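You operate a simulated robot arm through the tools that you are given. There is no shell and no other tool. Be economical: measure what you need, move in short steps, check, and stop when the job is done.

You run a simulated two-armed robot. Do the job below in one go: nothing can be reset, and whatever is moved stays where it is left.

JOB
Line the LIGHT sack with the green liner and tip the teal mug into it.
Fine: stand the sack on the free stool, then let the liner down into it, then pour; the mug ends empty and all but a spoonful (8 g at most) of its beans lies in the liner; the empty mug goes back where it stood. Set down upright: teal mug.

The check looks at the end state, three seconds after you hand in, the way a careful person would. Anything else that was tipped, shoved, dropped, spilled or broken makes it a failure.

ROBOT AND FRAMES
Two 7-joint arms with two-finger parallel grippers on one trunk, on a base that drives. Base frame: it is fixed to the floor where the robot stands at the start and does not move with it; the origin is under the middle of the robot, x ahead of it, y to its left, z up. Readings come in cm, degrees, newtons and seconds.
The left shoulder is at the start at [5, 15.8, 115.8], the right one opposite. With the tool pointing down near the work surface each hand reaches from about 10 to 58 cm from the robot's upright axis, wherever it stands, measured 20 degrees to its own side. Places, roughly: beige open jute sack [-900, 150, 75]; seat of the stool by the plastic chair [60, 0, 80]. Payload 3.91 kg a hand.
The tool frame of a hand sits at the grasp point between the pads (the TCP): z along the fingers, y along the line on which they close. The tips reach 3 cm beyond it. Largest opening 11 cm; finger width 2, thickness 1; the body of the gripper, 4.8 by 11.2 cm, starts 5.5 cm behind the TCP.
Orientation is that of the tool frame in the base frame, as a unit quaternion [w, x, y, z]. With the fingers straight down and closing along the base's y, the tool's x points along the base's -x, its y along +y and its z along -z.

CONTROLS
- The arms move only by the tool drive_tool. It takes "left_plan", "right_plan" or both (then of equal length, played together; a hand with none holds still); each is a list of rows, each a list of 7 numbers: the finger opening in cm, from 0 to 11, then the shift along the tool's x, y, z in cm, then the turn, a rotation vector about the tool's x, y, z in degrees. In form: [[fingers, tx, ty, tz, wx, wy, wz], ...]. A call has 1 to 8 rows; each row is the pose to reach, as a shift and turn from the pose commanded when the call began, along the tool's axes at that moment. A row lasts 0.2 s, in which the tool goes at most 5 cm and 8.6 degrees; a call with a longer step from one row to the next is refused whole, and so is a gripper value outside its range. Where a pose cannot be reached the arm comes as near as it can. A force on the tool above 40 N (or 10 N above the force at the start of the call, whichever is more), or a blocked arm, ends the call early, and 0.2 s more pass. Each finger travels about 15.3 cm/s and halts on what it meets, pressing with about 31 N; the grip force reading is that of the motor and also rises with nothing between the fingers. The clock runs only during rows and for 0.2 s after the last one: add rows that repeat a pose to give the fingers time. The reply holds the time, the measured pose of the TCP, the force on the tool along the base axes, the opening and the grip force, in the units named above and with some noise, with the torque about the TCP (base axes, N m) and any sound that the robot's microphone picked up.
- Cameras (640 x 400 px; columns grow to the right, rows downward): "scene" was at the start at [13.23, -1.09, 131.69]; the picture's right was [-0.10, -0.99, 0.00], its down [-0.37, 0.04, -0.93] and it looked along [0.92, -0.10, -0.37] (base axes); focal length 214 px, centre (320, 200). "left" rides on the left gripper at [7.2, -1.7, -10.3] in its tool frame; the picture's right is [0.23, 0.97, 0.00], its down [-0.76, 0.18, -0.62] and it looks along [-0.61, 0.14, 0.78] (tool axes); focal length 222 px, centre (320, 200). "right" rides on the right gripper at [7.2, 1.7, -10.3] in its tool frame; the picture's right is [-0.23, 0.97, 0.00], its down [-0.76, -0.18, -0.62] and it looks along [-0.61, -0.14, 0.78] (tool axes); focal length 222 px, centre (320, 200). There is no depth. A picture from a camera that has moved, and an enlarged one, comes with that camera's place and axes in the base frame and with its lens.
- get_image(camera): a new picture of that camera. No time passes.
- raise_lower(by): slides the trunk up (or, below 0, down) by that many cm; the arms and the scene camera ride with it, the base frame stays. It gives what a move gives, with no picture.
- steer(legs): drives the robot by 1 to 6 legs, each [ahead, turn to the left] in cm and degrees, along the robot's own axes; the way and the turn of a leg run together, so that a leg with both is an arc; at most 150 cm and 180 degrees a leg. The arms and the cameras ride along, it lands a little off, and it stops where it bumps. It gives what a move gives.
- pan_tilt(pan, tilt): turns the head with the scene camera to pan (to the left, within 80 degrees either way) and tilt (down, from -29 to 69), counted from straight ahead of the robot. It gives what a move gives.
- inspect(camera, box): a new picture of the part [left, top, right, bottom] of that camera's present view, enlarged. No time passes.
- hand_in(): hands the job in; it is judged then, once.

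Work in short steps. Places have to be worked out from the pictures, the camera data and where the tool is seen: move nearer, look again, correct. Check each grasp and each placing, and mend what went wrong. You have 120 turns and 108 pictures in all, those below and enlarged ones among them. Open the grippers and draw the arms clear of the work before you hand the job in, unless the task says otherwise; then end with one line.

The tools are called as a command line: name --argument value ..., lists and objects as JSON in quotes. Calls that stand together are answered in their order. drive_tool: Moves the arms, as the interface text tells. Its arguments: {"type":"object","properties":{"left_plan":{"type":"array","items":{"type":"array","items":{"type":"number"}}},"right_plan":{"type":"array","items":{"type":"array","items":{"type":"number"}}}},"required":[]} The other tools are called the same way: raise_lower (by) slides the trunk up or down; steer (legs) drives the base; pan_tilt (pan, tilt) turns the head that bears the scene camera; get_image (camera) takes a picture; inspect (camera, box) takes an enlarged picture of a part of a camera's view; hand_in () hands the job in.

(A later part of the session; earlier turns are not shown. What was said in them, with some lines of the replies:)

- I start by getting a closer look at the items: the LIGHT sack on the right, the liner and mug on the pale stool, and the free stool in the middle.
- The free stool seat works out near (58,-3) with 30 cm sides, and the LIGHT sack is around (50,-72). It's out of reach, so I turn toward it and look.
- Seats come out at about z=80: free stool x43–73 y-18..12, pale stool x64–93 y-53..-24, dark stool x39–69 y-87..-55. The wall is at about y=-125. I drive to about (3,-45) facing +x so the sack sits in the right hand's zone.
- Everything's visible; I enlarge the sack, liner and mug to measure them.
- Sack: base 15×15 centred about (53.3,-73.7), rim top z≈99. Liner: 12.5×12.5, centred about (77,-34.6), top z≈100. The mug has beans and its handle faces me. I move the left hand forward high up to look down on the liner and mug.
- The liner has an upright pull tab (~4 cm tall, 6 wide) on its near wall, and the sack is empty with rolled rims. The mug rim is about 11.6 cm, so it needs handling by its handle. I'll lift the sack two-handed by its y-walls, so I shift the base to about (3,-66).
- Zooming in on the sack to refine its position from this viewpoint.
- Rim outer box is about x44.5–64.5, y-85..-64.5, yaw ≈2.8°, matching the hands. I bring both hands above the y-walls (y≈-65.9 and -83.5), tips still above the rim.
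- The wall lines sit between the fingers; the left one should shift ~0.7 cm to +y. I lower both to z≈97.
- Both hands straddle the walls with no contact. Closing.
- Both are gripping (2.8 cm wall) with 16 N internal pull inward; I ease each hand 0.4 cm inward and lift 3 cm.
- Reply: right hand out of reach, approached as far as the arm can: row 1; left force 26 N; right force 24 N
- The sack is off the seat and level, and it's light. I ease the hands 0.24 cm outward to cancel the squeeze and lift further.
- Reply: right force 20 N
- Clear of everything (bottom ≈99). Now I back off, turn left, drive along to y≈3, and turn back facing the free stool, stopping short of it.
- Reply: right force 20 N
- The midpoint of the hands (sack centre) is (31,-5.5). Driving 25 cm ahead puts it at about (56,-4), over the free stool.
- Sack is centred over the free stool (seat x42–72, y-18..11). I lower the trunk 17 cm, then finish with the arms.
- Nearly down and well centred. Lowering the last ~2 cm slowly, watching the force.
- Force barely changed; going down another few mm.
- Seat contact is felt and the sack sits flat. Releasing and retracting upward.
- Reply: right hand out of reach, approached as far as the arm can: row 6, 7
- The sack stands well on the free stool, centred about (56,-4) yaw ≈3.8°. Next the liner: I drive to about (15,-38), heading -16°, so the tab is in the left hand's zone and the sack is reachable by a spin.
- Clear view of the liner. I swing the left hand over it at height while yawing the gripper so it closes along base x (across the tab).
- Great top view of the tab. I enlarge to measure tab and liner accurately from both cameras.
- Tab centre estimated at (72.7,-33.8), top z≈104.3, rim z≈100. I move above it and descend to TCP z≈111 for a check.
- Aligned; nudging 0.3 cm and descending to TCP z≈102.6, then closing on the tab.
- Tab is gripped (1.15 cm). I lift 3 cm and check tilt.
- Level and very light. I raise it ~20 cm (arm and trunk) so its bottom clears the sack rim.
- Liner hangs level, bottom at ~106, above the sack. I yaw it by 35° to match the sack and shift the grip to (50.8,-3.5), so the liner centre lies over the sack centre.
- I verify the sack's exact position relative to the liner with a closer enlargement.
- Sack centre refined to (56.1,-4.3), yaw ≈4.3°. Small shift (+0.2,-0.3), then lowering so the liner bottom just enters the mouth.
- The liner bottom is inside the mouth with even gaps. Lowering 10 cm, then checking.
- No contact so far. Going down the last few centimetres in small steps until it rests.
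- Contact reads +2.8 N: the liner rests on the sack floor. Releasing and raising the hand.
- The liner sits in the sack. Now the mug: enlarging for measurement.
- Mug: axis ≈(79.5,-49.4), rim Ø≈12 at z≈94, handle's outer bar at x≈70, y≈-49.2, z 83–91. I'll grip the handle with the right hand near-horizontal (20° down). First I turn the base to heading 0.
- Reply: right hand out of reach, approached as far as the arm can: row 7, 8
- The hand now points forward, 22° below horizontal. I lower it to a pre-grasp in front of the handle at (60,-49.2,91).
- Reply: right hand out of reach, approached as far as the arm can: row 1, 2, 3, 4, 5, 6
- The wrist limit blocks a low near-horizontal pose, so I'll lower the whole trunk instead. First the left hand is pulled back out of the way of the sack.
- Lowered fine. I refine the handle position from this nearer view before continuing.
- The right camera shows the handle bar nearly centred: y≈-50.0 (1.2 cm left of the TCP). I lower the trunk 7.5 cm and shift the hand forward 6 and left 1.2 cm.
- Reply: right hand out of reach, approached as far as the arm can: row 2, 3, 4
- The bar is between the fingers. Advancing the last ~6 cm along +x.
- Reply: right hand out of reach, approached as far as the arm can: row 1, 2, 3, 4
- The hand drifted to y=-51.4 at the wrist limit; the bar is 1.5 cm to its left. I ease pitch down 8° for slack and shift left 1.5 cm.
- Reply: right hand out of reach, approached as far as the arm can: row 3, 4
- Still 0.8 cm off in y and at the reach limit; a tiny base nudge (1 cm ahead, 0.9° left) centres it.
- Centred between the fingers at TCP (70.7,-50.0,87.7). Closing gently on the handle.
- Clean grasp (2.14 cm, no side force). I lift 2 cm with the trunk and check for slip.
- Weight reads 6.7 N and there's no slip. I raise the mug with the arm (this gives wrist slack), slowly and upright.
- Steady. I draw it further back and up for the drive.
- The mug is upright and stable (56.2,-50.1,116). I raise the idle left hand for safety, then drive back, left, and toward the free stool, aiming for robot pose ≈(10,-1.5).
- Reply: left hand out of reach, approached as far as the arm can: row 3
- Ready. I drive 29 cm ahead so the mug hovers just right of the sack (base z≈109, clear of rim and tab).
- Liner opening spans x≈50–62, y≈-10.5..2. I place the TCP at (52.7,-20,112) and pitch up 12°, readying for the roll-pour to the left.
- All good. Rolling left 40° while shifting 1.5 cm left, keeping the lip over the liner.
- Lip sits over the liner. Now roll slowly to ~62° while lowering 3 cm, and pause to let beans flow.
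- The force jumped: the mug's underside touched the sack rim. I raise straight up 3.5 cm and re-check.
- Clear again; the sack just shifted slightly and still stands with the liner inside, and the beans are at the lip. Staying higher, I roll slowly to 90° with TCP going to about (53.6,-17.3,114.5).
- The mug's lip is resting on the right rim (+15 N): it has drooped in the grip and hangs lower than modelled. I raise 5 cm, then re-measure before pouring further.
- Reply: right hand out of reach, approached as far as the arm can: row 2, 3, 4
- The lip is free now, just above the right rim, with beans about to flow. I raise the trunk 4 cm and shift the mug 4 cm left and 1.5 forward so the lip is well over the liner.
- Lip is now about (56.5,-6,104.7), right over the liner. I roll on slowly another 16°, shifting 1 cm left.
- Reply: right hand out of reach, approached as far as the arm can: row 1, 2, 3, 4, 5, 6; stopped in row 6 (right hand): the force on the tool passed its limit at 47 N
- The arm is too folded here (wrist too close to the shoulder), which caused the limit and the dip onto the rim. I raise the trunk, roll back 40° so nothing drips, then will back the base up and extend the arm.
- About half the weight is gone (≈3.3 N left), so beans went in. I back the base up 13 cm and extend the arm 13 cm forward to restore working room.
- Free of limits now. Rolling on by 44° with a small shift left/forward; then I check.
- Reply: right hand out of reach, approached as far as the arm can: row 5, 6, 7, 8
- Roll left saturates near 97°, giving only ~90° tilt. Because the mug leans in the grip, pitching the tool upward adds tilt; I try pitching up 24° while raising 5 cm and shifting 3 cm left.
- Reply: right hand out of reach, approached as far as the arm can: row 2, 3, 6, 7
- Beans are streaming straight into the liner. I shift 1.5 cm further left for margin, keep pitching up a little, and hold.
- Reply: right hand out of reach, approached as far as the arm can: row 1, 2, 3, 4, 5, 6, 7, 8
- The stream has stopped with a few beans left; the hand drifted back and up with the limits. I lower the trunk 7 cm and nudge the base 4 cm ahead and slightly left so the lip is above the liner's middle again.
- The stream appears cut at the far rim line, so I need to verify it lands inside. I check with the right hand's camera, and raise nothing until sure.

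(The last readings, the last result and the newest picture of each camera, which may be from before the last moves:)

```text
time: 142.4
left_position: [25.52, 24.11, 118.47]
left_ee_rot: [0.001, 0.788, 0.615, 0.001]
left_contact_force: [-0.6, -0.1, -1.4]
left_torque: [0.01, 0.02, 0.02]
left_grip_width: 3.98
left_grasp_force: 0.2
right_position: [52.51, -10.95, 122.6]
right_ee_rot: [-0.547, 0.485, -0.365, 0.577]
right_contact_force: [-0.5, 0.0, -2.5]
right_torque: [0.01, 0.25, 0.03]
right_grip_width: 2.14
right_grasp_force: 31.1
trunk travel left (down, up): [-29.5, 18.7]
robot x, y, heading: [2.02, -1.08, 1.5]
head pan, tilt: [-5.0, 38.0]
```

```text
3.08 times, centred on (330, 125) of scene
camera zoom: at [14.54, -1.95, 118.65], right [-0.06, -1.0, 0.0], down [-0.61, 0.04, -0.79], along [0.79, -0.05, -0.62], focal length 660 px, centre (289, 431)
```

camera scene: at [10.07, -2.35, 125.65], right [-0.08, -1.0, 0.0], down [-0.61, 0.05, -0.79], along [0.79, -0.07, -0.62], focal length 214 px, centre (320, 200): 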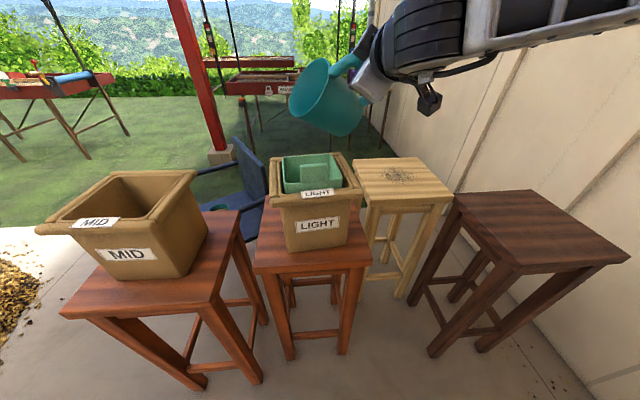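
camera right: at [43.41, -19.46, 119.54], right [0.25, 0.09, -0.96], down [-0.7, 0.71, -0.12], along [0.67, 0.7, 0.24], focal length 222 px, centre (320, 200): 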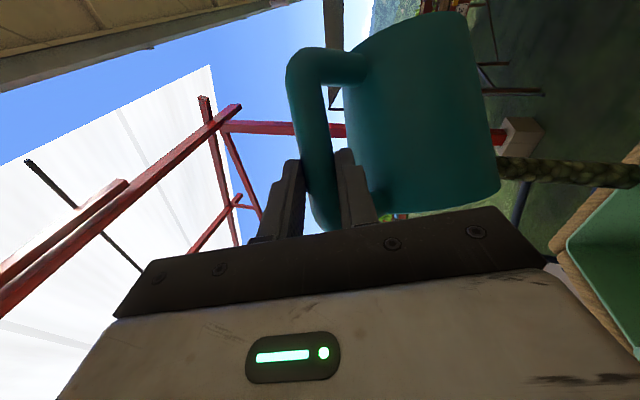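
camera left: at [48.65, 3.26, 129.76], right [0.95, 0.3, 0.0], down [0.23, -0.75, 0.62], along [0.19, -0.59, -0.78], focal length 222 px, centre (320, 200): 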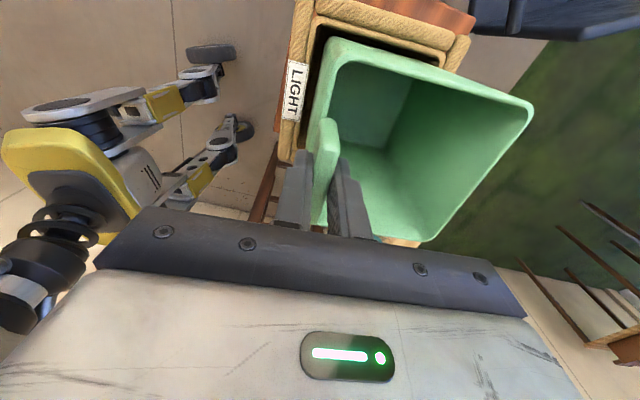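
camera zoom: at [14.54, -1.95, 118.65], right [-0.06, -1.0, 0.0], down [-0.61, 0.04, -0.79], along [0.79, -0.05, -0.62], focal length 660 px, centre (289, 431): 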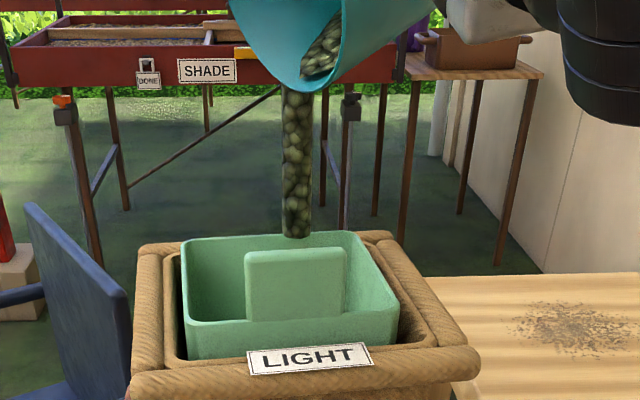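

Triangulating both views puts the stream at x≈63, beyond the liner's far rim (liner now spans x≈48–60). I pull the mug back 7 cm at once.

drive_tool --right_plan '[[0, -0.9, -1.3, -4.5, 0, 0, 0], [0, -1.46, -2.07, -6.6, 0, 0, 0]]'

inspect --camera "scene" --box '[270, 50, 390, 210]'

```text
time: 143.0
left_position: [25.59, 24.12, 118.52]
left_ee_rot: [0.001, 0.788, 0.615, 0.001]
left_contact_force: [-0.3, 0.1, 0.2]
left_torque: [-0.01, 0.01, 0.02]
left_grip_width: 4.02
left_grasp_force: 0.1
right_position: [45.25, -9.98, 122.8]
right_ee_rot: [-0.545, 0.485, -0.365, 0.578]
right_contact_force: [-0.5, -0.6, -2.1]
right_torque: [-0.02, 0.22, -0.02]
right_grip_width: 2.12
right_grasp_force: 31.4
trunk travel left (down, up): [-29.5, 18.7]
robot x, y, heading: [2.02, -1.53, 1.6]
head pan, tilt: [-5.0, 38.0]
```

```text
2.50 times, centred on (330, 130) of scene
camera zoom: at [14.54, -1.94, 118.65], right [-0.06, -1.0, 0.0], down [-0.61, 0.04, -0.79], along [0.79, -0.05, -0.62], focal length 536 px, centre (295, 375)
```

zoom: 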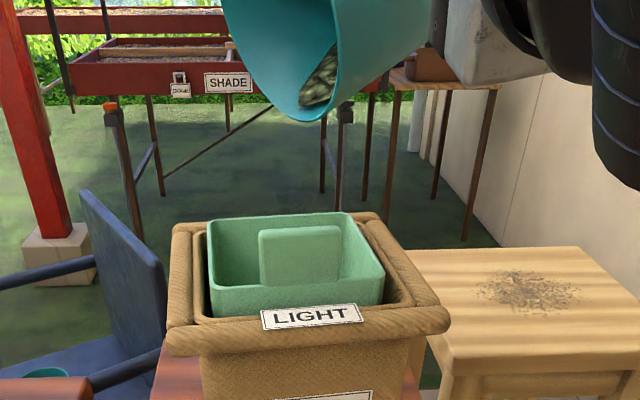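

No beans visible on the rim or seat from here. While the lip is now over the liner's middle (~(56,-5)), I bring the left hand over for a top view into the liner and behind the sack.

drive_tool --left_plan '[[4, -0.4, 4.3, -2, 0, 0, 0], [4, -0.8, 8.6, -4, 0, 0, 0], [4, -1.2, 13, -6, 0, 0, 0], [4, -1.6, 17.2, -7.5, 0, 0, 0], [4, -2, 21.5, -7.5, 0, 0, 0], [4, -2.4, 25.8, -7.5, 0, 0, 0], [4, -2.8, 29.9, -7.5, 0, 0, 0]]'

get_image --camera "left"

```text
time: 144.6
left_position: [49.85, 13.49, 123.11]
left_ee_rot: [0.0, 0.789, 0.615, 0.001]
left_contact_force: [0.2, -0.5, 0.0]
left_torque: [0.03, -0.01, 0.02]
left_grip_width: 3.99
left_grasp_force: 0.1
left hand out of reach, approached as far as the arm can: row 6, 7
right_position: [45.25, -10.21, 122.8]
right_ee_rot: [-0.546, 0.485, -0.366, 0.577]
right_contact_force: [-0.8, 0.7, -2.6]
right_torque: [0.0, 0.24, 0.0]
right_grip_width: 2.13
right_grasp_force: 30.8
trunk travel left (down, up): [-29.5, 18.7]
robot x, y, heading: [1.96, -1.57, 1.8]
head pan, tilt: [-5.0, 38.0]
```

```text
18 pictures are left
camera left: at [49.97, 20.94, 133.51], right [1.0, -0.02, 0.0], down [-0.02, -0.78, 0.62], along [-0.01, -0.62, -0.78], focal length 222 px, centre (320, 200)
```

left: 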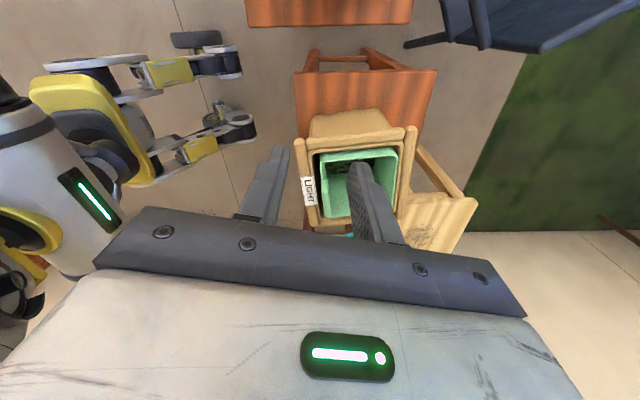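

inspect --camera "left" --box '[280, 60, 480, 260]'

```text
2.00 times, centred on (380, 160) of left
camera zoom: at [49.97, 20.94, 133.51], right [1.0, -0.02, 0.0], down [-0.02, -0.78, 0.62], along [-0.01, -0.62, -0.78], focal length 444 px, centre (200, 280)
```

zoom: 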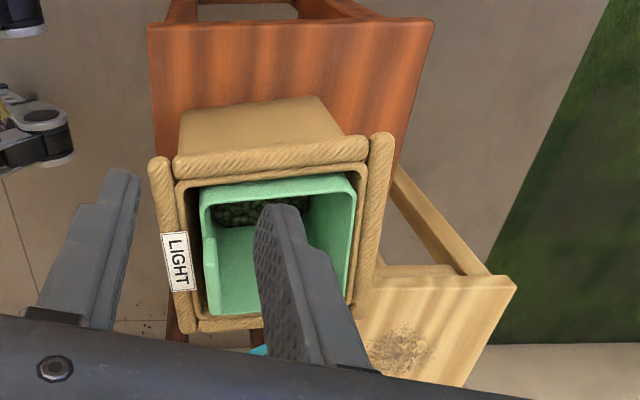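

Beans lie inside the liner and none are visible on the seat. The liner spans x≈50–62. Now I continue: try rolling further by 16° to empty the rest, watching drift.

drive_tool --right_plan '[[0, 0, 0, 0, 0, 0, -4], [0, 0, 0, 0, 0, 0, -8], [0, 0, 0, 0, 0, 0, -12], [0, 0, 0, 0, 0, 0, -12]]'

get_image --camera "scene"

```text
time: 145.6
left_position: [49.93, 13.62, 122.96]
left_ee_rot: [0.001, 0.788, 0.615, 0.0]
left_contact_force: [0.2, -0.7, 0.4]
left_torque: [0.0, 0.0, 0.01]
left_grip_width: 3.98
left_grasp_force: 0.1
right_position: [45.33, -10.14, 122.67]
right_ee_rot: [-0.483, 0.521, -0.313, 0.63]
right_contact_force: [0.4, 0.6, -2.4]
right_torque: [0.02, 0.21, -0.02]
right_grip_width: 2.13
right_grasp_force: 31.7
trunk travel left (down, up): [-29.5, 18.7]
robot x, y, heading: [1.87, -1.39, 1.7]
head pan, tilt: [-5.0, 38.0]
```

```text
16 pictures are left
camera scene: at [14.55, -1.95, 118.65], right [-0.06, -1.0, 0.0], down [-0.61, 0.04, -0.79], along [0.79, -0.05, -0.62], focal length 214 px, centre (320, 200)
```

scene: 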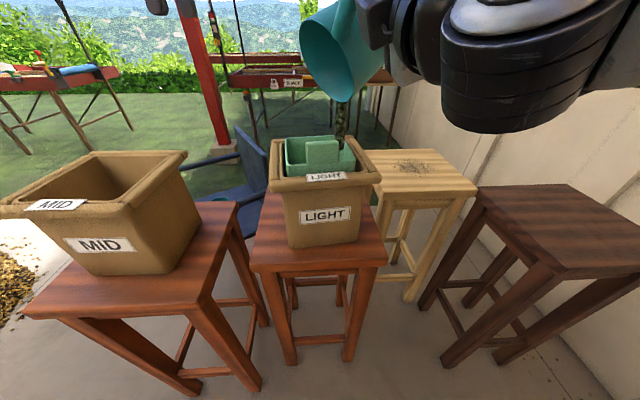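

Rolling works now and beans flow at y≈-8. I shift 3 cm left and roll another 20° to finish emptying.

drive_tool --right_plan '[[0, -1.2, -0.9, 0.3, 0, 0, 0], [0, -2.45, -1.9, 0.59, 0, 0, -4], [0, -2.45, -1.9, 0.59, 0, 0, -8], [0, -2.45, -1.9, 0.59, 0, 0, -12], [0, -2.45, -1.9, 0.59, 0, 0, -16], [0, -2.45, -1.9, 0.59, 0, 0, -20], [0, -2.45, -1.9, 0.59, 0, 0, -20], [0, -2.45, -1.9, 0.59, 0, 0, -20]]'

get_image --camera "scene"

```text
time: 147.4
left_position: [49.9, 13.66, 123.1]
left_ee_rot: [0.001, 0.788, 0.615, 0.0]
left_contact_force: [-0.4, 0.3, 0.2]
left_torque: [-0.02, 0.03, 0.0]
left_grip_width: 4.0
left_grasp_force: 0.0
right_position: [44.09, -17.68, 121.81]
right_ee_rot: [-0.378, 0.567, -0.229, 0.695]
right_contact_force: [-0.2, -0.5, -1.4]
right_torque: [0.05, 0.2, -0.04]
right_grip_width: 2.14
right_grasp_force: 31.5
right hand out of reach, approached as far as the arm can: row 1, 2, 3, 4, 5, 6, 7, 8
trunk travel left (down, up): [-29.5, 18.7]
robot x, y, heading: [1.58, -1.89, 1.4]
head pan, tilt: [-5.0, 38.0]
```

```text
15 pictures are left
camera scene: at [14.52, -1.96, 118.65], right [-0.06, -1.0, 0.0], down [-0.61, 0.04, -0.79], along [0.79, -0.05, -0.62], focal length 214 px, centre (320, 200)
```

scene: 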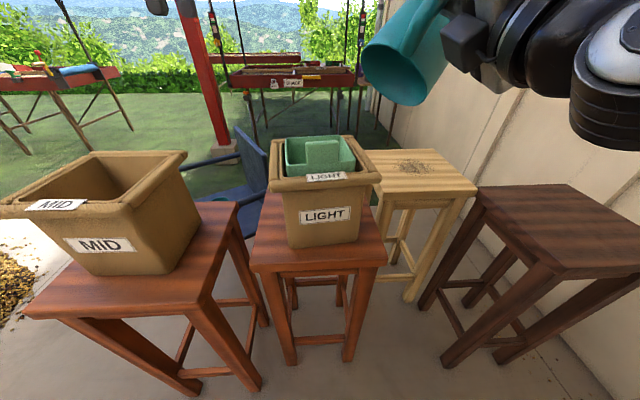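

The limit pushed the hand to the right (y=-17.7). The mug looks empty; I check for spilled beans around the sack and in the mug.

inspect --camera "scene" --box '[260, 0, 480, 160]'

inspect --camera "scene" --box '[230, 130, 430, 330]'

```text
2.50 times, centred on (370, 80) of scene
camera zoom: at [14.52, -1.96, 118.65], right [-0.06, -1.0, 0.0], down [-0.61, 0.04, -0.79], along [0.79, -0.05, -0.62], focal length 536 px, centre (195, 500)
```

zoom: 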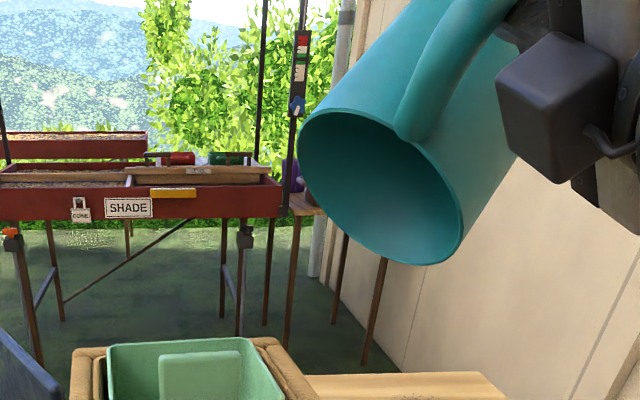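

```text
2.00 times, centred on (330, 230) of scene
camera zoom: at [14.52, -1.96, 118.65], right [-0.06, -1.0, 0.0], down [-0.61, 0.04, -0.79], along [0.79, -0.05, -0.62], focal length 429 px, centre (300, 140)
```

zoom: 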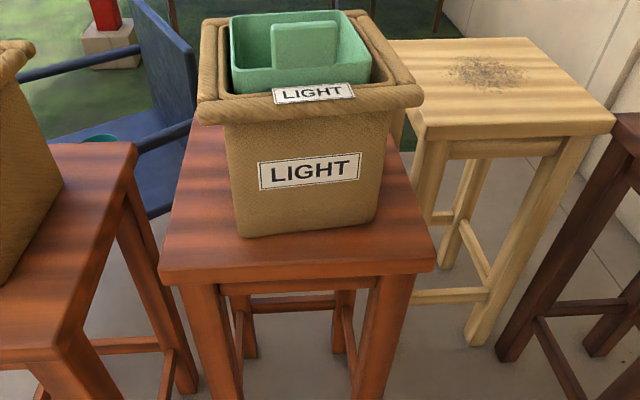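

The mug is empty, the sack and liner intact, and no spill is visible. Now I roll the mug back upright in place (two calls).

drive_tool --right_plan '[[0, 0, 0, 0, 0, 0, 8.5], [0, 0, 0, 0, 0, 0, 17], [0, 0, 0, 0, 0, 0, 25.5], [0, 0, 0, 0, 0, 0, 34], [0, 0, 0, 0, 0, 0, 42.5], [0, 0, 0, 0, 0, 0, 51], [0, 0, 0, 0, 0, 0, 59.5], [0, 0, 0, 0, 0, 0, 68]]' --left_plan '[[4, 0, -4, 0, 0, 0, 0], [4, 0, -8, 0, 0, 0, 0], [4, 0, -12, 0, 0, 0, 0], [4, 0, -16, 0, 0, 0, 0], [4, 0, -20, 0, 0, 0, 0], [4, 0, -24, 0, 0, 0, 0], [4, 0, -24, 0, 0, 0, 0], [4, 0, -24, 0, 0, 0, 0]]'

drive_tool --right_plan '[[0, 0, 0, 0, 0, 0, 8.5], [0, 0, 0, 0, 0, 0, 17], [0, 0, 0, 0, 0, 0, 25.5], [0, 0, 0, 0, 0, 0, 34], [0, 0, 0, 0, 0, 0, 42.5], [0, 0, 0, 0, 0, 0, 51], [0, 0, 0, 0, 0, 0, 57], [0, 0, 0, 0, 0, 0, 57]]'

get_image --camera "scene"

```text
time: 149.2
left_position: [26.62, 19.46, 122.89]
left_ee_rot: [0.001, 0.788, 0.616, 0.0]
left_contact_force: [-0.3, -0.3, -0.4]
left_torque: [0.01, 0.0, 0.0]
left_grip_width: 3.97
left_grasp_force: 0.1
right_position: [44.18, -17.79, 121.7]
right_ee_rot: [0.698, -0.348, 0.498, -0.378]
right_contact_force: [-0.4, -0.4, -3.0]
right_torque: [-0.16, 0.2, 0.02]
right_grip_width: 2.11
right_grasp_force: 30.9
right hand out of reach, approached as far as the arm can: row 4, 5, 6, 7, 8
trunk travel left (down, up): [-29.5, 18.7]
robot x, y, heading: [1.86, -1.19, 1.5]
head pan, tilt: [-5.0, 38.0]
```

```text
time: 151.0
left_position: [26.61, 19.4, 123.01]
left_ee_rot: [0.002, 0.789, 0.614, 0.0]
left_contact_force: [0.0, 0.0, 0.3]
left_torque: [-0.05, 0.0, -0.01]
left_grip_width: 3.98
left_grasp_force: 0.0
right_position: [44.15, -17.78, 121.87]
right_ee_rot: [0.795, -0.068, 0.603, -0.002]
right_contact_force: [0.3, 0.1, -1.5]
right_torque: [-0.14, 0.14, 0.01]
right_grip_width: 2.11
right_grasp_force: 31.1
trunk travel left (down, up): [-29.5, 18.7]
robot x, y, heading: [1.99, -1.57, 1.6]
head pan, tilt: [-5.0, 38.0]
```

```text
12 pictures are left
camera scene: at [14.55, -1.95, 118.65], right [-0.06, -1.0, 0.0], down [-0.61, 0.04, -0.79], along [0.79, -0.05, -0.62], focal length 214 px, centre (320, 200)
```

scene: 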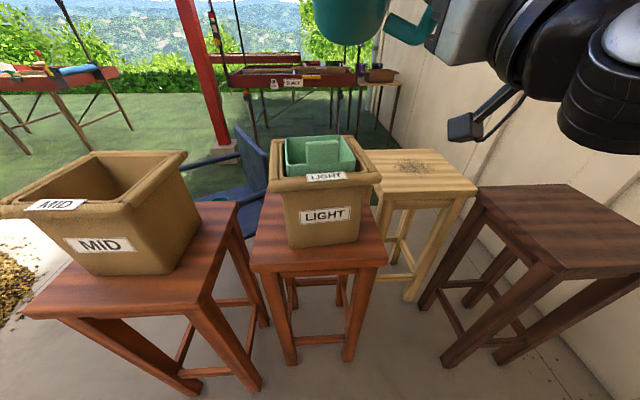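

The mug is nearly upright but leaning back with the tool pitched up 15°, and it has swivelled ~42° left about the handle bar (from the torque). I pitch the tool down 45° to bring it vertical and tilt the head to look.

drive_tool --right_plan '[[0, 0, 0, 0, 0, 7.5, 0], [0, 0, 0, 0, 0, 15, 0], [0, 0, 0, 0, 0, 22.5, 0], [0, 0, 0, 0, 0, 30, 0], [0, 0, 0, 0, 0, 37.5, 0], [0, 0, 0, 0, 0, 45, 0], [0, 0, 0, 0, 0, 45, 0]]'

pan_tilt --pan -25 --tilt 12

get_image --camera "scene"

```text
time: 152.6
left_position: [26.57, 19.51, 123.07]
left_ee_rot: [0.001, 0.789, 0.615, 0.001]
left_contact_force: [0.1, 0.2, 0.2]
left_torque: [0.02, -0.01, -0.02]
left_grip_width: 3.98
left_grasp_force: 0.1
right_position: [44.05, -17.8, 121.72]
right_ee_rot: [0.503, -0.062, 0.862, -0.029]
right_contact_force: [-0.5, 0.1, -0.7]
right_torque: [-0.17, 0.11, 0.01]
right_grip_width: 2.14
right_grasp_force: 30.9
trunk travel left (down, up): [-29.5, 18.7]
robot x, y, heading: [2.06, -1.77, 1.7]
head pan, tilt: [-5.0, 38.0]
```

```text
time: 153.5
left_position: [26.55, 19.33, 122.88]
left_ee_rot: [0.001, 0.788, 0.616, 0.001]
left_contact_force: [0.1, 0.9, 0.5]
left_torque: [-0.02, -0.01, -0.02]
left_grip_width: 3.99
left_grasp_force: 0.1
right_position: [44.15, -17.69, 121.72]
right_ee_rot: [0.502, -0.063, 0.862, -0.028]
right_contact_force: [-0.5, 0.0, -1.9]
right_torque: [-0.14, 0.14, -0.02]
right_grip_width: 2.11
right_grasp_force: 31.2
trunk travel left (down, up): [-29.5, 18.7]
robot x, y, heading: [2.06, -1.15, 1.7]
head pan, tilt: [-25.0, 12.0]
```

```text
11 pictures are left
camera scene: at [14.5, -5.13, 122.78], right [-0.4, -0.92, 0.0], down [-0.19, 0.08, -0.98], along [0.9, -0.39, -0.21], focal length 214 px, centre (320, 200)
```

scene: 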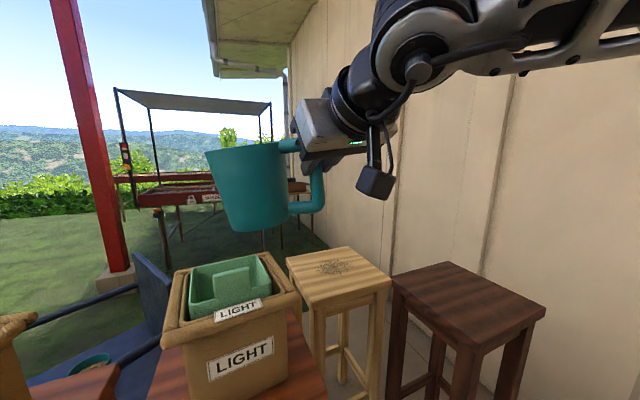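

The mug is nearly vertical (about 6° left lean, matching the residual roll). I correct that, and use the right camera to measure how the mug sits relative to the hand.

drive_tool --right_plan '[[0, 0, 0, 0, -1.5, -0.25, 2.7], [0, 0, 0, 0, -3.1, -0.5, 5.5], [0, 0, 0, 0, -3.1, -0.5, 5.5]]'

get_image --camera "right"

```text
time: 154.3
left_position: [26.64, 19.51, 122.98]
left_ee_rot: [0.001, 0.788, 0.615, 0.0]
left_contact_force: [0.7, 0.1, -0.7]
left_torque: [-0.02, -0.02, 0.02]
left_grip_width: 4.0
left_grasp_force: 0.1
right_position: [44.19, -17.74, 121.8]
right_ee_rot: [0.505, -0.034, 0.862, 0.019]
right_contact_force: [-0.3, 0.9, -2.1]
right_torque: [-0.13, 0.15, -0.01]
right_grip_width: 2.11
right_grasp_force: 30.6
trunk travel left (down, up): [-29.5, 18.7]
robot x, y, heading: [1.74, -1.39, 1.5]
head pan, tilt: [-25.0, 12.0]
```

```text
10 pictures are left
camera right: at [31.5, -17.14, 120.47], right [0.03, 0.98, 0.2], down [-0.16, -0.19, 0.97], along [0.99, -0.06, 0.15], focal length 222 px, centre (320, 200)
```

right: 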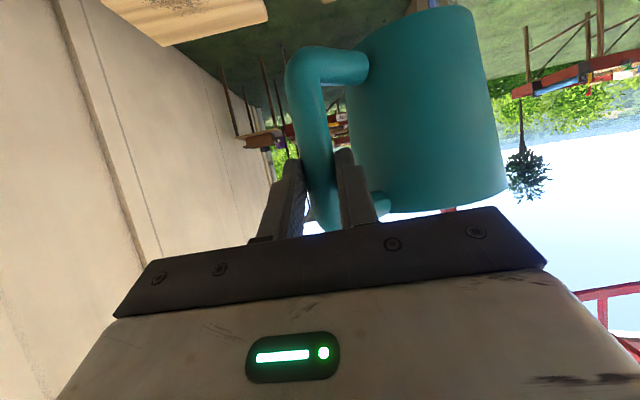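

The mug sits about 57° to the left of the tool axis about its handle bar, offset ≈(4.6,8) from the TCP, and is upright. I drive back to the mug's stool: back off, right, and ahead to about (17,-38.5).

steer --legs '[[-22, 0], [0, -91], [37, 0], [0, 90], [35, 0]]'

pan_tilt --pan -20 --tilt 30

get_image --camera "scene"

```text
time: 167.5
left_position: [40.34, -19.87, 122.89]
left_ee_rot: [0.001, 0.8, 0.601, 0.001]
left_contact_force: [0.2, 0.0, 0.2]
left_torque: [0.03, -0.02, 0.01]
left_grip_width: 4.0
left_grasp_force: 0.1
right_position: [56.79, -57.74, 121.78]
right_ee_rot: [0.505, -0.021, 0.863, 0.011]
right_contact_force: [0.4, -0.4, -1.8]
right_torque: [-0.13, 0.13, 0.02]
right_grip_width: 2.1
right_grasp_force: 30.6
trunk travel left (down, up): [-29.5, 18.7]
robot x, y, heading: [15.2, -40.33, -0.1]
head pan, tilt: [-25.0, 12.0]
```

```text
time: 168.3
left_position: [40.36, -19.87, 122.98]
left_ee_rot: [0.001, 0.799, 0.601, 0.001]
left_contact_force: [1.1, 0.0, 1.1]
left_torque: [-0.01, 0.0, 0.02]
left_grip_width: 4.0
left_grasp_force: 0.0
right_position: [56.62, -57.63, 121.78]
right_ee_rot: [0.505, -0.021, 0.863, 0.011]
right_contact_force: [-0.4, 0.1, -2.6]
right_torque: [-0.11, 0.17, 0.02]
right_grip_width: 2.13
right_grasp_force: 30.9
trunk travel left (down, up): [-29.5, 18.7]
robot x, y, heading: [15.22, -39.64, -0.4]
head pan, tilt: [-20.0, 30.0]
```

```text
9 pictures are left
camera scene: at [27.47, -43.2, 119.89], right [-0.35, -0.94, 0.0], down [-0.47, 0.17, -0.87], along [0.81, -0.3, -0.5], focal length 214 px, centre (320, 200)
```

scene: 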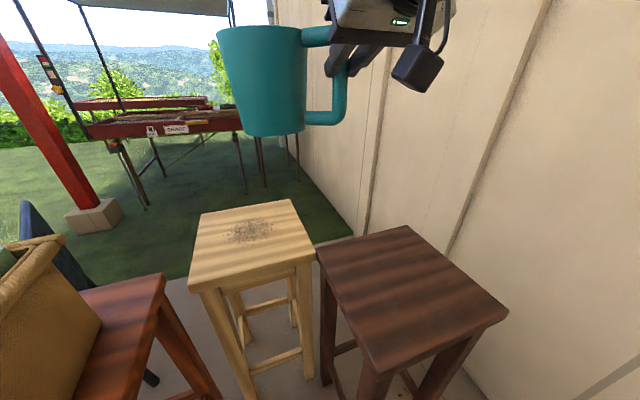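

Robot is at (15.2,-40), mug upright over the stool side. Target for the TCP is about (75,-57.4). I lower the trunk 10 cm and then move the arm forward 16 and down 14 cm, still well above the seat.

raise_lower --by -10

drive_tool --right_plan '[[0, 0.7, -0.1, 3.5, 0, 0, 0], [0, 1.4, -0.2, 7, 0, 0, 0], [0, 2.2, -0.4, 10.4, 0, 0, 0], [0, 2.9, -0.5, 13.9, 0, 0, 0], [0, 3.6, -0.6, 17.4, 0, 0, 0], [0, 4.37, -0.7, 20.8, 0, 0, 0], [0, 4.37, -0.7, 20.8, 0, 0, 0]]'

get_image --camera "scene"

```text
time: 169.7
left_position: [40.25, -19.8, 112.91]
left_ee_rot: [0.001, 0.799, 0.601, 0.001]
left_contact_force: [-0.2, 0.3, -0.2]
left_torque: [0.02, 0.0, 0.04]
left_grip_width: 4.0
left_grasp_force: 0.1
right_position: [56.61, -57.68, 111.76]
right_ee_rot: [0.505, -0.022, 0.863, 0.012]
right_contact_force: [1.0, -1.2, -1.9]
right_torque: [-0.15, 0.16, -0.04]
right_grip_width: 2.13
right_grasp_force: 31.3
trunk travel left (down, up): [-19.5, 28.7]
robot x, y, heading: [14.87, -39.78, -0.4]
head pan, tilt: [-20.0, 30.0]
```

```text
time: 171.3
left_position: [40.36, -19.73, 112.96]
left_ee_rot: [0.001, 0.799, 0.601, 0.001]
left_contact_force: [0.3, -0.1, -0.3]
left_torque: [0.0, 0.0, 0.01]
left_grip_width: 4.02
left_grasp_force: 0.0
right_position: [72.77, -57.72, 97.89]
right_ee_rot: [0.506, -0.021, 0.862, 0.011]
right_contact_force: [0.5, -0.2, -1.2]
right_torque: [-0.09, 0.11, -0.02]
right_grip_width: 2.14
right_grasp_force: 30.7
trunk travel left (down, up): [-19.5, 28.7]
robot x, y, heading: [15.44, -39.71, -0.4]
head pan, tilt: [-20.0, 30.0]
```

```text
8 pictures are left
camera scene: at [27.48, -43.19, 109.88], right [-0.35, -0.94, 0.0], down [-0.47, 0.17, -0.87], along [0.81, -0.3, -0.5], focal length 214 px, centre (320, 200)
```

scene: 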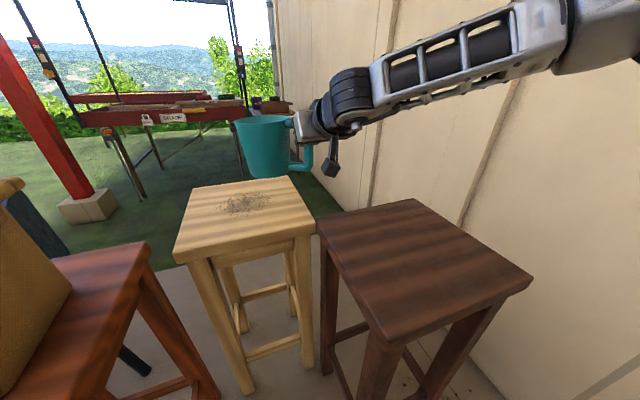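

No limits here. Comparing with the original scene measurements, the mug should go about 2.2 cm further and 1.3 cm to the right. I do that while lowering 8.5 cm.

drive_tool --right_plan '[[0, 1.6, -0.4, 1.5, 0, 0, 0], [0, 3.2, -0.7, 3, 0, 0, 0], [0, 4.8, -1.1, 4.5, 0, 0, 0], [0, 6.37, -1.4, 6, 0, 0, 0], [0, 6.37, -1.4, 6, 0, 0, 0]]'

inspect --camera "scene" --box '[160, 90, 360, 270]'

```text
time: 172.5
left_position: [40.25, -19.85, 113.01]
left_ee_rot: [0.002, 0.799, 0.601, 0.001]
left_contact_force: [0.0, 0.1, 0.5]
left_torque: [0.01, 0.03, 0.0]
left_grip_width: 4.0
left_grasp_force: 0.1
right_position: [74.9, -59.1, 89.28]
right_ee_rot: [0.506, -0.021, 0.862, 0.012]
right_contact_force: [0.3, 0.7, -2.9]
right_torque: [-0.12, 0.15, 0.01]
right_grip_width: 2.12
right_grasp_force: 31.0
trunk travel left (down, up): [-19.5, 28.7]
robot x, y, heading: [15.15, -40.05, -0.1]
head pan, tilt: [-20.0, 30.0]
```

```text
2.22 times, centred on (260, 180) of scene
camera zoom: at [27.48, -43.19, 109.88], right [-0.35, -0.94, 0.0], down [-0.47, 0.17, -0.87], along [0.81, -0.3, -0.5], focal length 477 px, centre (453, 244)
```

zoom: 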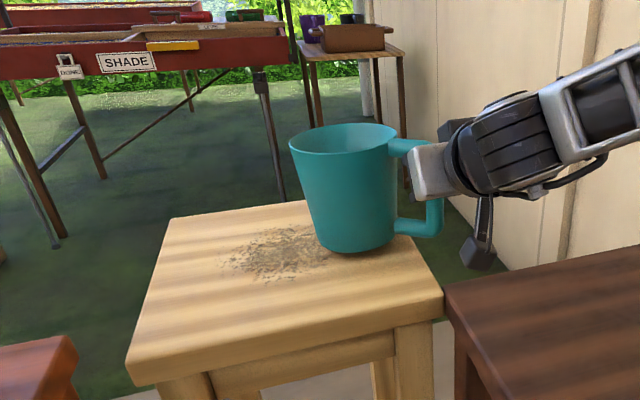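

The mug is upright and within 1 cm of its old spot beside the stain. I shift 0.7 cm left and lower 1.3 cm, then feel for contact.

drive_tool --right_plan '[[0, 0.3, 0.3, 0.3, 0, 0, 0], [0, 0.6, 0.65, 0.6, 0, 0, 0], [0, 1.0, 0.65, 0.88, 0, 0, 0], [0, 1.0, 0.65, 0.88, 0, 0, 0]]'

```text
time: 173.5
left_position: [40.32, -19.85, 112.92]
left_ee_rot: [0.001, 0.799, 0.601, 0.001]
left_contact_force: [0.2, -0.7, 0.4]
left_torque: [0.01, -0.04, 0.0]
left_grip_width: 4.01
left_grasp_force: 0.0
right_position: [75.04, -58.24, 88.05]
right_ee_rot: [0.506, -0.021, 0.862, 0.011]
right_contact_force: [0.6, 0.7, -1.0]
right_torque: [0.13, -0.11, -0.02]
right_grip_width: 2.15
right_grasp_force: 30.5
trunk travel left (down, up): [-19.5, 28.7]
robot x, y, heading: [14.76, -39.81, -0.3]
head pan, tilt: [-20.0, 30.0]
```

Torque changed sign: the base is touching. A few more millimetres and check.

drive_tool --right_plan '[[0, 0.2, 0, 0.12, 0, 0, 0], [0, 0.35, 0, 0.2, 0, 0, 0], [0, 0.35, 0, 0.2, 0, 0, 0]]'

inspect --camera "scene" --box '[180, 110, 340, 230]'

```text
time: 174.3
left_position: [40.2, -19.84, 112.89]
left_ee_rot: [0.001, 0.799, 0.601, 0.003]
left_contact_force: [-0.3, 0.5, -0.5]
left_torque: [0.05, 0.01, 0.04]
left_grip_width: 4.0
left_grasp_force: 0.0
right_position: [75.0, -58.28, 87.9]
right_ee_rot: [0.507, -0.02, 0.861, 0.012]
right_contact_force: [-2.4, -2.3, 7.4]
right_torque: [0.6, -0.97, -0.18]
right_grip_width: 2.13
right_grasp_force: 31.2
trunk travel left (down, up): [-19.5, 28.7]
robot x, y, heading: [14.68, -39.47, -0.3]
head pan, tilt: [-20.0, 30.0]
```

```text
3.33 times, centred on (260, 170) of scene
camera zoom: at [27.37, -43.21, 109.9], right [-0.35, -0.94, 0.0], down [-0.47, 0.17, -0.87], along [0.81, -0.3, -0.5], focal length 715 px, centre (520, 300)
```

zoom: 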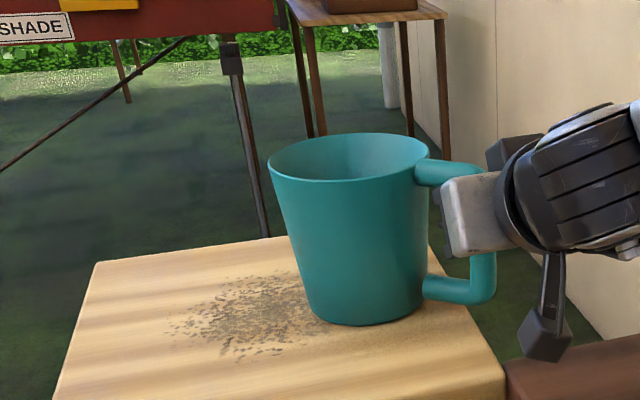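

It's down at its spot. I relieve the press by 2 mm, open modestly (4 cm, the mug wall is close to the left finger), and withdraw straight back along the tool axis.

drive_tool --right_plan '[[0, -0.2, 0, -0.1, 0, 0, 0], [2.6, -0.2, 0, -0.1, 0, 0, 0], [3.4, -0.2, 0, -0.1, 0, 0, 0], [3.8, -0.2, 0, -0.1, 0, 0, 0], [3.8, -0.2, 0, -1, 0, 0, 0], [3.8, -0.2, 0, -3, 0, 0, 0], [3.8, -0.2, 0, -6, 0, 0, 0], [3.8, -0.2, 0, -10, 0, 0, 0]]'

inspect --camera "scene" --box '[160, 90, 360, 270]'

```text
time: 176.1
left_position: [40.27, -19.92, 112.86]
left_ee_rot: [0.001, 0.798, 0.602, 0.0]
left_contact_force: [0.3, 0.6, -0.5]
left_torque: [-0.04, -0.03, 0.0]
left_grip_width: 4.02
left_grasp_force: 0.0
right_position: [66.31, -58.63, 92.68]
right_ee_rot: [0.506, -0.02, 0.862, 0.011]
right_contact_force: [0.9, -0.6, -0.3]
right_torque: [0.02, 0.02, 0.03]
right_grip_width: 3.8
right_grasp_force: 0.0
trunk travel left (down, up): [-19.5, 28.7]
robot x, y, heading: [15.01, -40.12, -0.5]
head pan, tilt: [-20.0, 30.0]
```

```text
2.22 times, centred on (260, 180) of scene
camera zoom: at [27.44, -43.19, 109.89], right [-0.35, -0.94, 0.0], down [-0.47, 0.17, -0.87], along [0.81, -0.3, -0.5], focal length 477 px, centre (453, 244)
```

zoom: 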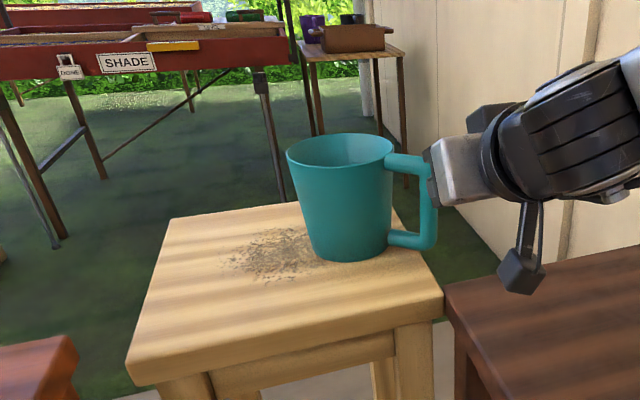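

The mug stands upright at its place. I withdraw the arm further, back the base off 40 cm and take a final look at everything.

drive_tool --right_plan '[[3.8, 0, 0, -4, 0, 0, 0], [3.8, -1, 0, -8, 0, 0, 0], [3.8, -3, 0, -11, 0, 0, 0], [5, -6, 0, -12, 0, 0, 0]]'

steer --legs '[[-40, 0]]'

raise_lower --by 25

pan_tilt --pan 15 --tilt 35

get_image --camera "scene"

```text
time: 177.1
left_position: [40.22, -19.83, 112.87]
left_ee_rot: [0.001, 0.799, 0.602, 0.0]
left_contact_force: [0.0, 0.5, -0.7]
left_torque: [0.01, 0.01, -0.01]
left_grip_width: 4.02
left_grasp_force: 0.0
right_position: [58.7, -59.1, 103.72]
right_ee_rot: [0.506, -0.021, 0.862, 0.011]
right_contact_force: [0.2, 0.1, 1.1]
right_torque: [-0.01, 0.02, 0.01]
right_grip_width: 4.99
right_grasp_force: 0.1
trunk travel left (down, up): [-19.5, 28.7]
robot x, y, heading: [15.15, -39.98, -0.5]
head pan, tilt: [-20.0, 30.0]
```

```text
time: 179.5
left_position: [0.83, -19.63, 113.02]
left_ee_rot: [0.001, 0.799, 0.601, 0.0]
left_contact_force: [0.1, -0.2, 0.4]
left_torque: [-0.02, 0.01, 0.01]
left_grip_width: 4.01
left_grasp_force: 0.1
right_position: [19.35, -58.85, 103.78]
right_ee_rot: [0.506, -0.021, 0.862, 0.012]
right_contact_force: [0.6, -0.4, -0.6]
right_torque: [0.0, 0.02, 0.0]
right_grip_width: 4.99
right_grasp_force: 0.2
trunk travel left (down, up): [-19.5, 28.7]
robot x, y, heading: [-24.51, -39.75, 0.0]
head pan, tilt: [-20.0, 30.0]
```

```text
time: 182.1
left_position: [0.9, -19.63, 137.93]
left_ee_rot: [0.001, 0.799, 0.602, 0.0]
left_contact_force: [0.2, 0.0, -0.7]
left_torque: [-0.01, 0.0, 0.03]
left_grip_width: 4.01
left_grasp_force: 0.1
right_position: [19.43, -58.84, 128.67]
right_ee_rot: [0.505, -0.021, 0.863, 0.011]
right_contact_force: [-0.4, -0.2, 0.1]
right_torque: [-0.01, -0.02, 0.0]
right_grip_width: 5.01
right_grasp_force: 0.2
trunk travel left (down, up): [-44.5, 3.7]
robot x, y, heading: [-24.42, -39.9, -0.4]
head pan, tilt: [-20.0, 30.0]
```

```text
time: 183.1
left_position: [0.78, -19.67, 138.04]
left_ee_rot: [0.001, 0.798, 0.603, 0.001]
left_contact_force: [0.6, 0.7, 0.1]
left_torque: [0.01, 0.05, 0.0]
left_grip_width: 4.0
left_grasp_force: 0.0
right_position: [19.49, -58.81, 128.69]
right_ee_rot: [0.506, -0.021, 0.862, 0.012]
right_contact_force: [0.8, 1.1, -0.7]
right_torque: [0.0, 0.01, 0.04]
right_grip_width: 5.02
right_grasp_force: 0.0
trunk travel left (down, up): [-44.5, 3.7]
robot x, y, heading: [-24.59, -39.9, -0.0]
head pan, tilt: [15.0, 35.0]
```

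```text
4 pictures are left
camera scene: at [-11.95, -37.65, 134.11], right [0.25, -0.97, 0.0], down [-0.55, -0.15, -0.82], along [0.79, 0.21, -0.57], focal length 214 px, centre (320, 200)
```

scene: 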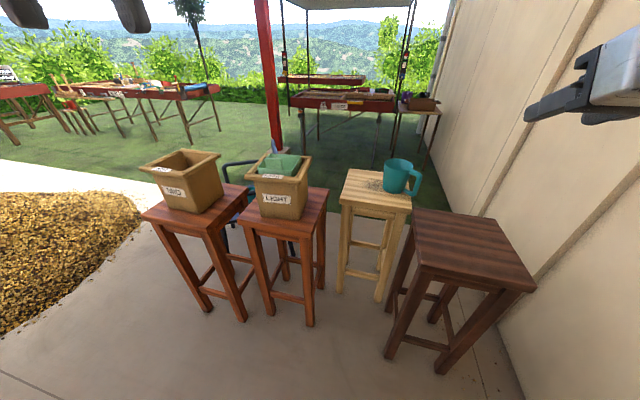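

All stands well. I zoom in on the sack, stools and floor for any stray beans.

inspect --camera "scene" --box '[220, 140, 440, 280]'

```text
2.86 times, centred on (330, 210) of scene
camera zoom: at [-11.95, -37.65, 134.11], right [0.25, -0.97, 0.0], down [-0.55, -0.15, -0.82], along [0.79, 0.21, -0.57], focal length 613 px, centre (291, 171)
```

zoom: 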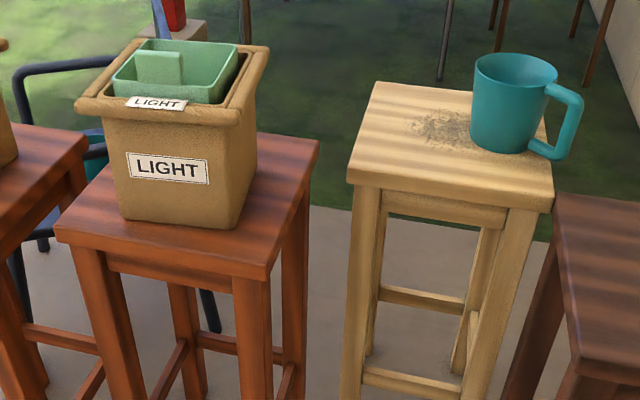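

No stray beans anywhere, the mug is empty and upright at its spot, and the liner sits in the LIGHT sack on the free stool. Opening the grippers fully, then handing in.

drive_tool --left_plan '[[8, 0, 0, 0, 0, 0, 0], [11, 0, 0, 0, 0, 0, 0]]' --right_plan '[[8, 0, 0, 0, 0, 0, 0], [11, 0, 0, 0, 0, 0, 0]]'

hand_in

```text
time: 183.7
left_position: [0.91, -19.68, 137.88]
left_ee_rot: [0.0, 0.798, 0.602, 0.0]
left_contact_force: [-0.1, 0.6, 0.2]
left_torque: [-0.02, -0.03, 0.0]
left_grip_width: 10.98
left_grasp_force: 0.1
right_position: [19.57, -58.8, 128.66]
right_ee_rot: [0.506, -0.021, 0.862, 0.011]
right_contact_force: [-0.3, 0.7, -0.2]
right_torque: [0.02, -0.02, -0.01]
right_grip_width: 11.0
right_grasp_force: 0.1
trunk travel left (down, up): [-44.5, 3.7]
robot x, y, heading: [-24.49, -39.64, -0.3]
head pan, tilt: [15.0, 35.0]
```

```text
The job is handed in.
```

The LIGHT sack stands on the free stool with the green liner in it. The teal mug's beans are poured in, with no spill visible in the last pictures, and the mug is empty and upright at its old spot. While pouring, the mug bumped the sack a few times and shifted it slightly, and the mug's handle now points about 55° away from where it did.
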